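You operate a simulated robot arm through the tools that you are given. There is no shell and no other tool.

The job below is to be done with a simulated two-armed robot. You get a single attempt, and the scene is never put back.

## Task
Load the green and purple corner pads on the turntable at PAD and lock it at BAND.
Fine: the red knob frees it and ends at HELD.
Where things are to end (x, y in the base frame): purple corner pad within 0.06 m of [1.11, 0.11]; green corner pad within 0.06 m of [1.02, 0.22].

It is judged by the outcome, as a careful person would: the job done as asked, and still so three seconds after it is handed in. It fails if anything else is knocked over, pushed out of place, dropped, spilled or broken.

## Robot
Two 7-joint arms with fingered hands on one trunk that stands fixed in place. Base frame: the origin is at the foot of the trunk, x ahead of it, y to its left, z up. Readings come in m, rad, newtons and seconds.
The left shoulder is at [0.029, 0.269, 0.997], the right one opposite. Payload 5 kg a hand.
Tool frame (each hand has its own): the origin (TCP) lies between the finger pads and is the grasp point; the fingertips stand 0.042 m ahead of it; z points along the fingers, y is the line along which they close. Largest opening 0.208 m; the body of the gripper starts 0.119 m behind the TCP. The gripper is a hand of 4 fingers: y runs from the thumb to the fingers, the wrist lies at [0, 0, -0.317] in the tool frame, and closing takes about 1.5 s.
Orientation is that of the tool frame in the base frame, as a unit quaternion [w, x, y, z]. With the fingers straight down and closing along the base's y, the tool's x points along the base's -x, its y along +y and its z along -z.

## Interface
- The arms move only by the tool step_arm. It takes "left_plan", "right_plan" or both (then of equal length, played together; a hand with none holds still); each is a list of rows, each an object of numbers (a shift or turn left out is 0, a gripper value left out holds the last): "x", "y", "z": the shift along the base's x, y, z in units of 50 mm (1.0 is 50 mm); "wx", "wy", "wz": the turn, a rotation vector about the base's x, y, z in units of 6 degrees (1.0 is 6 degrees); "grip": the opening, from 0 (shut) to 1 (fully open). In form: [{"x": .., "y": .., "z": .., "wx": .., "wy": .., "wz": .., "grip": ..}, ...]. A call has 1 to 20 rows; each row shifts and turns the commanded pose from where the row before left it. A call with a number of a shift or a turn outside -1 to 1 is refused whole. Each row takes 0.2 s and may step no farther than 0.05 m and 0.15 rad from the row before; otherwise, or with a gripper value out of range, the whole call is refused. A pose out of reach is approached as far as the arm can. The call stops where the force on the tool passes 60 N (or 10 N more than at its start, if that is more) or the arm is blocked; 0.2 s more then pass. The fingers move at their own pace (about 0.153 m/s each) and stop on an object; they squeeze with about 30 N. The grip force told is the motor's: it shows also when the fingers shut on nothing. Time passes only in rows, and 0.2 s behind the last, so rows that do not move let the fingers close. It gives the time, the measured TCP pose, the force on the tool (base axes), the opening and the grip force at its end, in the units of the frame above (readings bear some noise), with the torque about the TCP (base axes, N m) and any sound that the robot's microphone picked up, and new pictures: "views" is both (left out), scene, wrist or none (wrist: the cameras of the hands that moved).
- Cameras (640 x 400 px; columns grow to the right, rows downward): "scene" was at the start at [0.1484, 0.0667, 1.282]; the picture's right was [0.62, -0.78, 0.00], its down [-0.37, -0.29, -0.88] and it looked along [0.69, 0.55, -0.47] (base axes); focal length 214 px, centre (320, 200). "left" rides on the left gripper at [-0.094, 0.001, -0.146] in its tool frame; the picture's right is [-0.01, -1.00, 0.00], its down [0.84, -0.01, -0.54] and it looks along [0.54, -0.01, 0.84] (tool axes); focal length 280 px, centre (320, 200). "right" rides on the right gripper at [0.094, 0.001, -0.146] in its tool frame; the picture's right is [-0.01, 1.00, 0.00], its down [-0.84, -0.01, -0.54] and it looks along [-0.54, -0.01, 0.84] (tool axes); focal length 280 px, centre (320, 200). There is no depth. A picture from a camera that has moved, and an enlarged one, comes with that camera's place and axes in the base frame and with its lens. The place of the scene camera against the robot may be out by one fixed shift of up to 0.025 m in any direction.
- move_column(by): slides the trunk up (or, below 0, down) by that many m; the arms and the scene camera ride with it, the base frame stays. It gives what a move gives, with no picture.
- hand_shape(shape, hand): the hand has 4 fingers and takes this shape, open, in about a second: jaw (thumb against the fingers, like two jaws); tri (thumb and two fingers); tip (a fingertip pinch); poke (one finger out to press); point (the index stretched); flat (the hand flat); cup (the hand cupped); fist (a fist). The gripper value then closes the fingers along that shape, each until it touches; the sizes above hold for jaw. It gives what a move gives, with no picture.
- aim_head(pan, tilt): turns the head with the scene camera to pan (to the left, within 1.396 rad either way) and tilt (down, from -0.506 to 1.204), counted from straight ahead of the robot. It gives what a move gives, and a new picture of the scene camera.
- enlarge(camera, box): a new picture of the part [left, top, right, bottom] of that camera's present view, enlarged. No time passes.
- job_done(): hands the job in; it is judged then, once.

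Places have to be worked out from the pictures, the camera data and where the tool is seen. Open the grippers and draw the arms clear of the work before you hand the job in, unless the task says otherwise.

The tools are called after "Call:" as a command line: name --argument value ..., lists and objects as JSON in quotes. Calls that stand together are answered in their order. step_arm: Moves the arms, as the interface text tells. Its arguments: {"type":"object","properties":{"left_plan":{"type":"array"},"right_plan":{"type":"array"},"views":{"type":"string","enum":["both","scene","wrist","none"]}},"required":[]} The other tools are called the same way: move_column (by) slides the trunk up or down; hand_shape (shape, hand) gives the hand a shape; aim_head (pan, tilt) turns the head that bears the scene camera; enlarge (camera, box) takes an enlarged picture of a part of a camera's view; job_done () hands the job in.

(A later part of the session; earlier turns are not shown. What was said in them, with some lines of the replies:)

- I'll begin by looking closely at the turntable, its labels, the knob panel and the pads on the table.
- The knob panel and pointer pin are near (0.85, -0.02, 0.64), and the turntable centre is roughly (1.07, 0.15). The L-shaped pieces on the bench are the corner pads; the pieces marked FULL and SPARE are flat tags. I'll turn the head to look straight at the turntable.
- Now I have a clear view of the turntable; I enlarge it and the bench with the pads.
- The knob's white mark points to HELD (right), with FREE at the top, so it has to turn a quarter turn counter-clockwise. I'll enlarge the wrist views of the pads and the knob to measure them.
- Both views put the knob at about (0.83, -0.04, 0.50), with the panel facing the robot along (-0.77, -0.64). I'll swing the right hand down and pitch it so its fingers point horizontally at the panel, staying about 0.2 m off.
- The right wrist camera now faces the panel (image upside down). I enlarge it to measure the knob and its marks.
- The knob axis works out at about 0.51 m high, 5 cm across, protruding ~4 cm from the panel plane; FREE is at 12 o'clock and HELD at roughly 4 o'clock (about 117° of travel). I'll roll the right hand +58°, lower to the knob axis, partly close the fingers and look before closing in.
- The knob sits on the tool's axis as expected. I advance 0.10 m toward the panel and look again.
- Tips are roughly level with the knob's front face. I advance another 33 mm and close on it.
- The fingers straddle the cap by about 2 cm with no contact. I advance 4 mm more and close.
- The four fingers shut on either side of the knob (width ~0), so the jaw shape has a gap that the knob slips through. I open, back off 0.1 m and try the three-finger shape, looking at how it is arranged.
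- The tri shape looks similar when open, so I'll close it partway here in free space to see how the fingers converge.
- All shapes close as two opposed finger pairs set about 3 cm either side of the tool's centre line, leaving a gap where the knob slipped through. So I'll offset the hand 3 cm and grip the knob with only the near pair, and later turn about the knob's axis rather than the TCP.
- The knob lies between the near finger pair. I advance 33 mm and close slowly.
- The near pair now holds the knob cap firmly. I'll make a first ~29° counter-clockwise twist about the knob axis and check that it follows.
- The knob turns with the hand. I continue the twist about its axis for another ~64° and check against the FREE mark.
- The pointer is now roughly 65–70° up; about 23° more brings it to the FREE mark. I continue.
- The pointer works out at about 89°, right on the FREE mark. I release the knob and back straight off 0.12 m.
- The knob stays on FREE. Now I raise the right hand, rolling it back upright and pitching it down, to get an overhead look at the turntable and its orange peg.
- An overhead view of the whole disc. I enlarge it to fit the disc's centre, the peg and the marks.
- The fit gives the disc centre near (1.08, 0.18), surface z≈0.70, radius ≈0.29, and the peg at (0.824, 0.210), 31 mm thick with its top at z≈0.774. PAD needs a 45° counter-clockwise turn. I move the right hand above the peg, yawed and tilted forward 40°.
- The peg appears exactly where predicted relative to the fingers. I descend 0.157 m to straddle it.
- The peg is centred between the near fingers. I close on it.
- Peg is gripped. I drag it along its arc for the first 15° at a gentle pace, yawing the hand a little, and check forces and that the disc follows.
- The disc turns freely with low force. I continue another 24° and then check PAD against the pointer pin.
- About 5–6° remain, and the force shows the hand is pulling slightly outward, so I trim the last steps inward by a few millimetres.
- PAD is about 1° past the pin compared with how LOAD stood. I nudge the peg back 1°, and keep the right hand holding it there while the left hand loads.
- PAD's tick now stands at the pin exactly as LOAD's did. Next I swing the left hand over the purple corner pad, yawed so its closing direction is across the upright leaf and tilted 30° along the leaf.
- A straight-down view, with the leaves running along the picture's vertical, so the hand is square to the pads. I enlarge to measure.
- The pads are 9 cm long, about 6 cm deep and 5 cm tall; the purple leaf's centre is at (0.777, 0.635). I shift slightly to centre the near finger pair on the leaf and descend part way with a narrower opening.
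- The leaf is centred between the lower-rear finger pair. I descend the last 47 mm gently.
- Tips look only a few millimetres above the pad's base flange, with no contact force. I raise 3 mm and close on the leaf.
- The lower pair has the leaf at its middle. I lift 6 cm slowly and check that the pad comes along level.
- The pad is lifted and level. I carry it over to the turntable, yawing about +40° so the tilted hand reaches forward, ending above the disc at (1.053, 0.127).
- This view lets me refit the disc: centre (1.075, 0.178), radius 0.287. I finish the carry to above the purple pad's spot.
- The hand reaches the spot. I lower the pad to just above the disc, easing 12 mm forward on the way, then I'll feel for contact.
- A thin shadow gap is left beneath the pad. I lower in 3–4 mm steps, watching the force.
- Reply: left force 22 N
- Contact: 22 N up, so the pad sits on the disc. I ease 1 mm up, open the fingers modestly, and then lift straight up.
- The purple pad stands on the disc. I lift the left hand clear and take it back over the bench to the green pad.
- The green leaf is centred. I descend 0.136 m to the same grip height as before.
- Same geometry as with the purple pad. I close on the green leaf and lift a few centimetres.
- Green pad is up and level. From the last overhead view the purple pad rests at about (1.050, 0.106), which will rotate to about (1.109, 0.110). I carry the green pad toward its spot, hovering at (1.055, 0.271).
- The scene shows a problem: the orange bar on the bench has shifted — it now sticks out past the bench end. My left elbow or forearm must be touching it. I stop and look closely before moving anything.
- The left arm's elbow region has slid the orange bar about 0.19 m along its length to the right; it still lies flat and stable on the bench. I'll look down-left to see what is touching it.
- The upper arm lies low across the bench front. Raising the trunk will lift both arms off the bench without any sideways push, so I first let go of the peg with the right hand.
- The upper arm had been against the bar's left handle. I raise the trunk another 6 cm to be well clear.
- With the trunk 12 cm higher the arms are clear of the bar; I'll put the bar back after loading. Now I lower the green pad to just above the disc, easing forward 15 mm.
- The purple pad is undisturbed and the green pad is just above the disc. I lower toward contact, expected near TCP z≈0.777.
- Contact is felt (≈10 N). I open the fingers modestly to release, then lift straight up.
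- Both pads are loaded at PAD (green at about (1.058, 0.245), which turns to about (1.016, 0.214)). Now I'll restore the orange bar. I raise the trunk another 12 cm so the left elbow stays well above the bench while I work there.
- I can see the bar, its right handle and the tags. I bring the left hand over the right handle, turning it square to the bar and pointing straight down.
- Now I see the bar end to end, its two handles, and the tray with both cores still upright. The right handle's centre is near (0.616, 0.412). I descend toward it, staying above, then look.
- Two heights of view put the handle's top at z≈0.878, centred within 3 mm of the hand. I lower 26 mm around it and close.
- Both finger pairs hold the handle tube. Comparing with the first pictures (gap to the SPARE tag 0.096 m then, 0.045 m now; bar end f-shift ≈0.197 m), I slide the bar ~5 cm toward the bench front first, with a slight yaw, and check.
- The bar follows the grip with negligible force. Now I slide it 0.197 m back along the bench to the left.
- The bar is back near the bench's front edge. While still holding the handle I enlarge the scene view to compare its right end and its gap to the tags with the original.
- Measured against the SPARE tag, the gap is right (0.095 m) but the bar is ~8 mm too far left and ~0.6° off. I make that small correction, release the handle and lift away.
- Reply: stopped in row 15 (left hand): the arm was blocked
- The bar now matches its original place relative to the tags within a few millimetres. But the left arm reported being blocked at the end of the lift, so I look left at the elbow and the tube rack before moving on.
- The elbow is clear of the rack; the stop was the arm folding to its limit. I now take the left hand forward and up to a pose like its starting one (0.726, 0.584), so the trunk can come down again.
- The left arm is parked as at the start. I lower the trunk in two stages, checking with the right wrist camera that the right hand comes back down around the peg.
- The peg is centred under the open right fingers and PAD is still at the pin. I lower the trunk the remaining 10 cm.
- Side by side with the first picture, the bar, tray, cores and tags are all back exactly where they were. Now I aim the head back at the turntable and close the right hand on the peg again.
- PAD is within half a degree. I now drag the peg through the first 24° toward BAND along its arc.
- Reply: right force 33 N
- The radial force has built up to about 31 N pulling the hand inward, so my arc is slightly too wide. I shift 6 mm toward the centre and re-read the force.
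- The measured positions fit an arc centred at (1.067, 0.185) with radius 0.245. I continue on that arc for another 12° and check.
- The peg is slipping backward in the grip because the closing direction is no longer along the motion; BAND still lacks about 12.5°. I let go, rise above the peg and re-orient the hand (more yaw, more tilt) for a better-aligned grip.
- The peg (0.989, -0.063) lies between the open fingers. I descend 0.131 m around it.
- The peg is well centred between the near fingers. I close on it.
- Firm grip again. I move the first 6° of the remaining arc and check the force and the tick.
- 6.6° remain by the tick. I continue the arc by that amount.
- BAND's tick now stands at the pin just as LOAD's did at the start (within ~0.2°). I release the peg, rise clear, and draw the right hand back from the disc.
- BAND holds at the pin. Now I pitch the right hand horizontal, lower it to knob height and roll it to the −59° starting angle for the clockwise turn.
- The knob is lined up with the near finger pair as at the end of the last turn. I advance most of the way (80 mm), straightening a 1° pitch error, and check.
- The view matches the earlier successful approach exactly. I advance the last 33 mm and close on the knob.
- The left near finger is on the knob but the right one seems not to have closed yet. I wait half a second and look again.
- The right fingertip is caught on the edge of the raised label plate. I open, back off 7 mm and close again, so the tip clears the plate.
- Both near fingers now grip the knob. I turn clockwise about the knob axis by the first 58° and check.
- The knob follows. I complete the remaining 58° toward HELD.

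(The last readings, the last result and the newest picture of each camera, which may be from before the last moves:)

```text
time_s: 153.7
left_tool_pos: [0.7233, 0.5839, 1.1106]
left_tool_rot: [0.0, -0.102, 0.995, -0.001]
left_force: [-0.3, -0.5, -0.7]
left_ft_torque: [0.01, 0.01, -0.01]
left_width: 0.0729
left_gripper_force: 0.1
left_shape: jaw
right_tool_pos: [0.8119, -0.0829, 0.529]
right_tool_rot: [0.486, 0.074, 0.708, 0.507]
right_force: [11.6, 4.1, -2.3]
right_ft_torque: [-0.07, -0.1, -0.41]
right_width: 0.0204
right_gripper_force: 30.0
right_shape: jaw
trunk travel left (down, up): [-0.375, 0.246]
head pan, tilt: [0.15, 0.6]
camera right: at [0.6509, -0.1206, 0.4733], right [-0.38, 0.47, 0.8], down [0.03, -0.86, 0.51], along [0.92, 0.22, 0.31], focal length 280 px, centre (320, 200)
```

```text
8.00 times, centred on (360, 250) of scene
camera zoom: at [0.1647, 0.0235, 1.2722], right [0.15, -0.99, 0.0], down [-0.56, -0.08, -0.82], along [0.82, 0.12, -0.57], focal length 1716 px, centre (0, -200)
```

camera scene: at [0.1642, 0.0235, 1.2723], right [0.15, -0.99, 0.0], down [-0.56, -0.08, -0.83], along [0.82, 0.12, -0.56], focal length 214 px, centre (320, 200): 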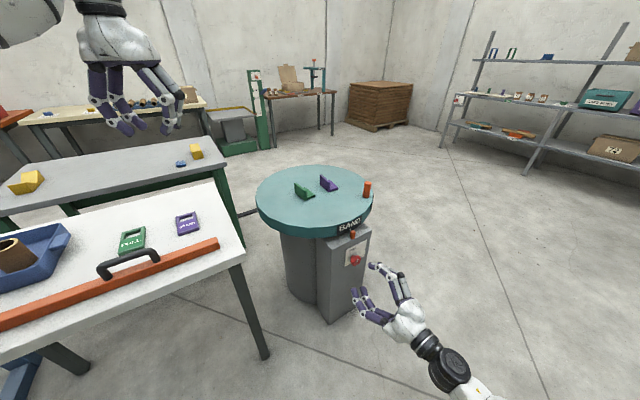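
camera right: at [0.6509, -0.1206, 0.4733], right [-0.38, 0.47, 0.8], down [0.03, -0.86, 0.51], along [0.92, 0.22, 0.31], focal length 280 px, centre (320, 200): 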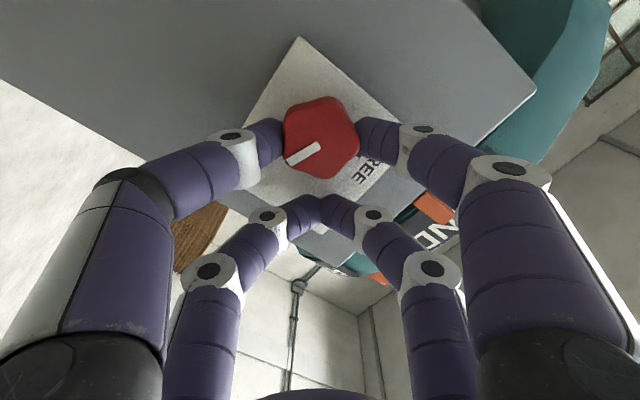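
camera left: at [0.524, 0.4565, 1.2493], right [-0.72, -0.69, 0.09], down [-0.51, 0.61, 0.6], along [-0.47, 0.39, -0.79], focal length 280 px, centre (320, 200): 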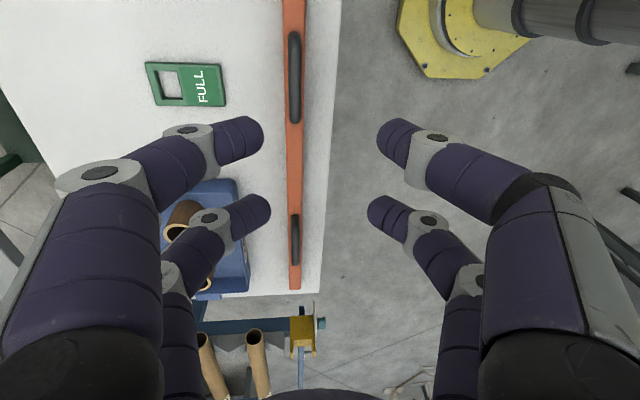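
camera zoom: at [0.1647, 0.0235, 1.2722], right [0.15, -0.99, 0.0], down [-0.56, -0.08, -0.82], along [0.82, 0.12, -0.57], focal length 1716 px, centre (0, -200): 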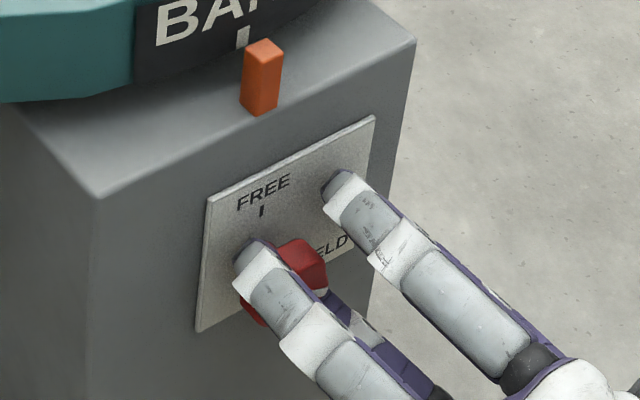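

The pointer is at about −25°; it originally stood at about −28.5°. I turn the last 4.4°.

Call:
step_arm --right_plan '[{"x": 0.0169, "y": -0.0201, "z": -0.0377, "wx": 0.56, "wy": 0.47}, {}, {}]' --views "wrist"

Call:
enlarge --camera "right" --box '[220, 60, 460, 210]'

```text
time_s: 154.5
left_tool_pos: [0.7241, 0.5836, 1.1115]
left_tool_rot: [-0.001, -0.102, 0.995, -0.001]
left_force: [-0.1, 0.0, 0.3]
left_ft_torque: [0.01, 0.02, -0.01]
left_width: 0.0728
left_gripper_force: 0.0
left_shape: jaw
right_tool_pos: [0.8119, -0.083, 0.5274]
right_tool_rot: [0.467, 0.1, 0.705, 0.525]
right_force: [12.6, 6.5, -4.9]
right_ft_torque: [-0.07, -0.08, -0.51]
right_width: 0.0205
right_gripper_force: 29.9
right_shape: jaw
trunk travel left (down, up): [-0.375, 0.246]
head pan, tilt: [0.15, 0.6]
camera right: at [0.6491, -0.1188, 0.4773], right [-0.34, 0.42, 0.84], down [0.05, -0.89, 0.46], along [0.94, 0.2, 0.28], focal length 280 px, centre (320, 200)
```

right: 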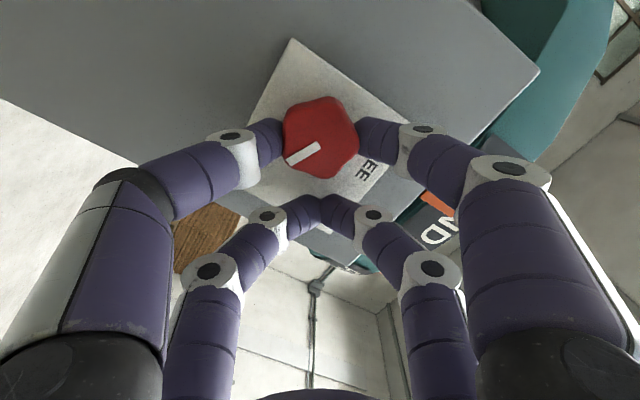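

```text
2.67 times, centred on (340, 135) of right
camera zoom: at [0.6491, -0.1188, 0.4773], right [-0.34, 0.42, 0.84], down [0.05, -0.89, 0.46], along [0.94, 0.2, 0.28], focal length 748 px, centre (267, 373)
```

zoom: 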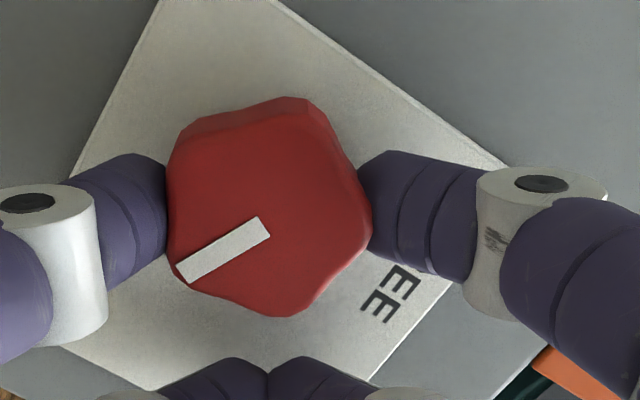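

The knob followed. I release it, back straight off and compare the pointer with the HELD mark.

Call:
step_arm --right_plan '[{"grip": 0.2}, {"grip": 0.4}, {"grip": 0.5}, {}, {"x": -0.23, "y": -0.193}, {"x": -0.23, "y": -0.193}, {"x": -0.23, "y": -0.193}, {"x": -0.23, "y": -0.193}, {"x": -0.23, "y": -0.193}, {"x": -0.23, "y": -0.193}, {"x": -0.23, "y": -0.193}, {"x": -0.23, "y": -0.193}]' --views "wrist"

Call:
enlarge --camera "scene" --box '[310, 215, 406, 275]'

Call:
enlarge --camera "right" --box '[240, 50, 400, 210]'

```text
time_s: 157.1
left_tool_pos: [0.7228, 0.5841, 1.1115]
left_tool_rot: [-0.001, -0.102, 0.995, -0.001]
left_force: [0.0, 0.6, 0.3]
left_ft_torque: [0.02, 0.03, 0.04]
left_width: 0.0727
left_gripper_force: 0.0
left_shape: jaw
right_tool_pos: [0.7199, -0.1612, 0.5257]
right_tool_rot: [0.467, 0.099, 0.704, 0.525]
right_force: [0.9, 0.0, 0.3]
right_ft_torque: [-0.02, 0.02, 0.06]
right_width: 0.1031
right_gripper_force: 0.2
right_shape: jaw
trunk travel left (down, up): [-0.375, 0.246]
head pan, tilt: [0.15, 0.6]
camera right: at [0.558, -0.1966, 0.4765], right [-0.34, 0.42, 0.84], down [0.05, -0.89, 0.46], along [0.94, 0.2, 0.28], focal length 280 px, centre (320, 200)
```

right: 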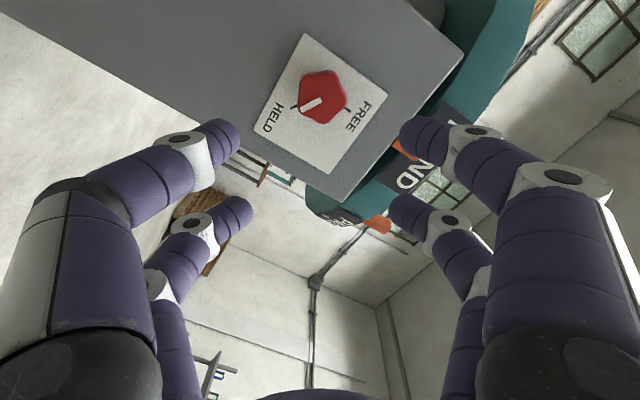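

```text
6.67 times, centred on (358, 245) of scene
camera zoom: at [0.1645, 0.0234, 1.2722], right [0.15, -0.99, 0.0], down [-0.56, -0.08, -0.82], along [0.82, 0.12, -0.57], focal length 1430 px, centre (67, -100)
```

zoom: 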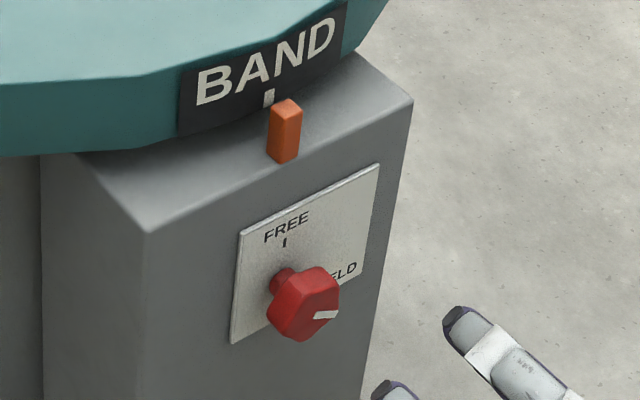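

```text
2.50 times, centred on (320, 130) of right
camera zoom: at [0.558, -0.1966, 0.4765], right [-0.34, 0.42, 0.84], down [0.05, -0.89, 0.46], along [0.94, 0.2, 0.28], focal length 701 px, centre (320, 375)
```

zoom: 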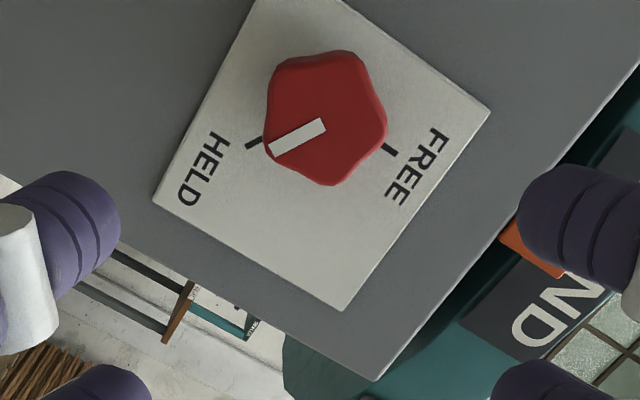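

The pointer is back on HELD just as at the start, and BAND stands at the pin. Now I raise the right hand clear and fully open the left hand.

Call:
step_arm --right_plan '[{"x": -0.12, "y": -0.06, "z": 0.85, "wx": -0.72, "wy": -0.604, "grip": 1.0}, {"x": -0.12, "y": -0.06, "z": 0.85, "wx": -0.72, "wy": -0.604}, {"x": -0.12, "y": -0.06, "z": 0.85, "wx": -0.72, "wy": -0.604}, {"x": -0.12, "y": -0.06, "z": 0.85, "wx": -0.72, "wy": -0.604}, {"x": -0.12, "y": -0.06, "z": 0.85, "wx": -0.72, "wy": -0.604}, {"x": -0.12, "y": -0.06, "z": 0.85, "wx": -0.72, "wy": -0.604}, {"x": -0.12, "y": -0.06, "z": 0.85, "wx": -0.72, "wy": -0.604}, {"x": -0.12, "y": -0.06, "z": 0.85, "wx": -0.72, "wy": -0.604}, {"x": -0.12, "y": -0.06, "z": 0.85, "wx": -0.72, "wy": -0.604}, {"x": -0.12, "y": -0.06, "z": 0.85, "wx": -0.72, "wy": -0.604}]' --left_plan '[{"grip": 0.5}, {"grip": 0.7}, {"grip": 1.0}, {}, {}, {}, {}, {}, {}, {}]' --views "none"

Call:
step_arm --right_plan '[{"z": 0.15, "wx": -0.643, "wy": 0.766}, {"z": 0.15, "wx": -0.643, "wy": 0.766}, {"z": 0.15, "wx": -0.643, "wy": 0.766}, {"z": 0.15, "wx": -0.643, "wy": 0.766}, {"z": 0.15, "wx": -0.643, "wy": 0.766}, {"z": 0.15, "wx": -0.643, "wy": 0.766}, {"z": 0.15, "wx": -0.643, "wy": 0.766}, {"z": 0.15, "wx": -0.643, "wy": 0.766}, {"z": 0.15, "wx": -0.643, "wy": 0.766}, {"z": 0.15, "wx": -0.643, "wy": 0.766}, {"z": 0.15, "wx": -0.643, "wy": 0.766}, {"wx": -0.643, "wy": 0.766}, {"wx": -0.643, "wy": 0.766}, {"wz": -0.9}, {"wz": -0.9}, {"wz": -0.9}, {"wz": -0.9}, {}]' --views "both"

```text
time_s: 159.3
left_tool_pos: [0.7236, 0.5838, 1.1116]
left_tool_rot: [0.0, -0.101, 0.995, -0.002]
left_force: [-0.8, 0.1, -0.9]
left_ft_torque: [-0.08, -0.1, 0.0]
left_width: 0.2079
left_gripper_force: 0.0
left_shape: jaw
right_tool_pos: [0.6598, -0.1922, 0.951]
right_tool_rot: [0.661, -0.242, 0.67, 0.238]
right_force: [-0.3, -0.1, 0.8]
right_ft_torque: [0.03, -0.01, -0.05]
right_width: 0.2078
right_gripper_force: 0.1
right_shape: jaw
trunk travel left (down, up): [-0.375, 0.246]
head pan, tilt: [0.15, 0.6]
```

```text
time_s: 163.1
left_tool_pos: [0.7229, 0.5829, 1.1109]
left_tool_rot: [0.001, -0.102, 0.995, -0.001]
left_force: [0.3, -0.7, 0.3]
left_ft_torque: [-0.03, 0.0, 0.0]
left_width: 0.2076
left_gripper_force: 0.1
left_shape: jaw
right_tool_pos: [0.6592, -0.191, 1.0344]
right_tool_rot: [0.097, -0.157, 0.983, 0.012]
right_force: [0.0, -0.3, -0.5]
right_ft_torque: [-0.01, 0.01, 0.01]
right_width: 0.208
right_gripper_force: 0.1
right_shape: jaw
trunk travel left (down, up): [-0.375, 0.246]
head pan, tilt: [0.15, 0.6]
camera scene: at [0.1643, 0.0234, 1.2722], right [0.15, -0.99, 0.0], down [-0.56, -0.08, -0.83], along [0.82, 0.12, -0.56], focal length 214 px, centre (320, 200)
camera right: at [0.5451, -0.2268, 1.1582], right [-0.3, 0.95, 0.0], down [0.69, 0.22, 0.69], along [0.66, 0.2, -0.72], focal length 280 px, centre (320, 200)
```

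scene: 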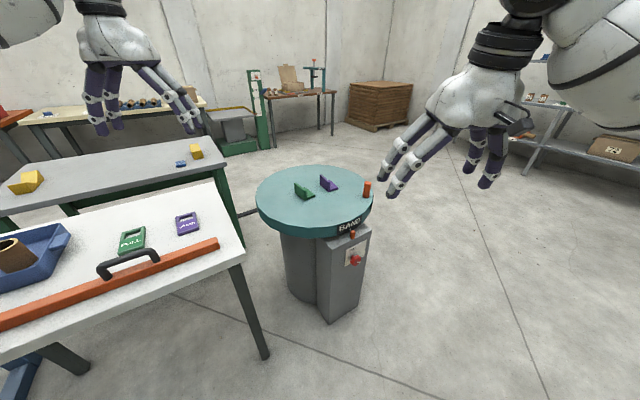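
right: 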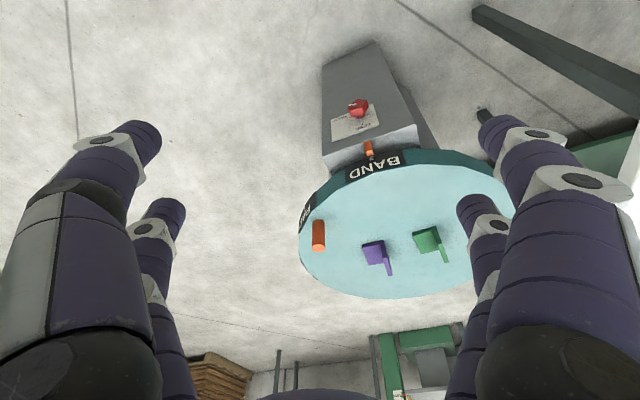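

From this view the purple pad is at about (1.108, 0.112) and the green at about (1.017, 0.220), right on target. I take a final close look at the turntable, knob and bench.

Call:
enlarge --camera "scene" --box '[240, 150, 400, 270]'

Call:
aim_head --pan 0.668 --tilt 0.492

Call:
enlarge --camera "scene" --box '[340, 180, 520, 380]'

Call:
enlarge --camera "scene" --box '[130, 170, 350, 300]'

```text
3.33 times, centred on (320, 210) of scene
camera zoom: at [0.1643, 0.0234, 1.2722], right [0.15, -0.99, 0.0], down [-0.56, -0.08, -0.83], along [0.82, 0.12, -0.56], focal length 715 px, centre (320, 167)
```

zoom: 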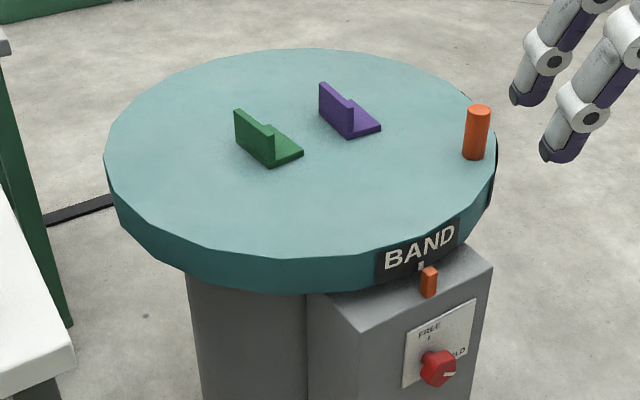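

```text
time_s: 164.1
left_tool_pos: [0.7235, 0.5846, 1.1111]
left_tool_rot: [0.001, -0.102, 0.995, -0.001]
left_force: [-0.4, -0.5, 0.0]
left_ft_torque: [-0.01, -0.01, -0.01]
left_width: 0.2081
left_gripper_force: 0.1
left_shape: jaw
right_tool_pos: [0.6598, -0.1912, 1.0338]
right_tool_rot: [0.097, -0.159, 0.982, 0.012]
right_force: [0.3, -0.3, 0.3]
right_ft_torque: [0.01, 0.03, -0.03]
right_width: 0.208
right_gripper_force: 0.0
right_shape: jaw
trunk travel left (down, up): [-0.375, 0.246]
head pan, tilt: [0.668, 0.492]
camera scene: at [0.1484, 0.0666, 1.282], right [0.62, -0.79, 0.0], down [-0.37, -0.29, -0.88], along [0.69, 0.55, -0.47], focal length 214 px, centre (320, 200)
```

scene: 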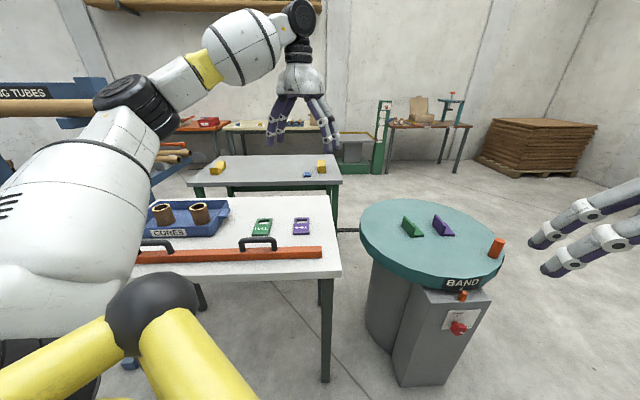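

```text
2.00 times, centred on (430, 280) of scene
camera zoom: at [0.1484, 0.0666, 1.282], right [0.62, -0.79, 0.0], down [-0.37, -0.29, -0.88], along [0.69, 0.55, -0.47], focal length 429 px, centre (100, 40)
```

zoom: 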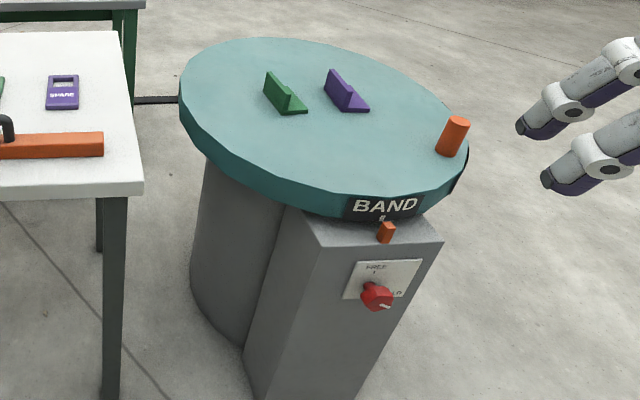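

```text
2.91 times, centred on (240, 235) of scene
camera zoom: at [0.1484, 0.0666, 1.282], right [0.62, -0.79, 0.0], down [-0.37, -0.29, -0.88], along [0.69, 0.55, -0.47], focal length 624 px, centre (553, 98)
```

zoom: 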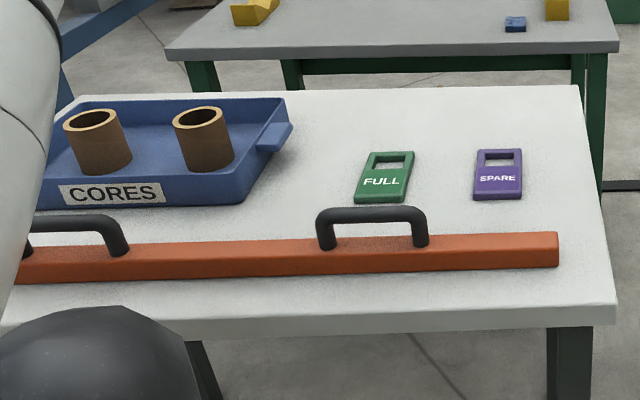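

Everything checks out: both pads stand on the disc at their spots, BAND is at the pin, the knob is on HELD, and the bench looks exactly as it did at the start. Both grippers are open and clear, so I hand the job in.

Call:
job_done

```text
The job is handed in.
```

The job is handed in. Both corner pads are on the turntable, which is locked at BAND with the red knob on HELD.

| Item | Where it is now | Target |
|---|---|---|
| Purple pad | about (1.108, 0.112) | (1.11, 0.11) |
| Green pad | about (1.017, 0.220) | (1.02, 0.22) |
| Turntable | BAND at the pointer, within about half a degree by eye | BAND |
| Red knob | pointer on HELD, where it stood at the start | HELD |

I freed the table with the knob, turned it to PAD, set both pads down, turned it on to BAND and locked it. I did not push on the table afterwards to test the lock.

**Orange bar:** while I was carrying the green pad, the left arm knocked the orange bar on the bench about 0.19 m out of place. I gripped its handle and slid it back. In the final picture the bar, tray, cores and tags match the first picture to within a few millimetres. The move did happen, though, so it may count against the job if any displacement along the way is judged.

Both grippers are open and the arms are clear of the work.
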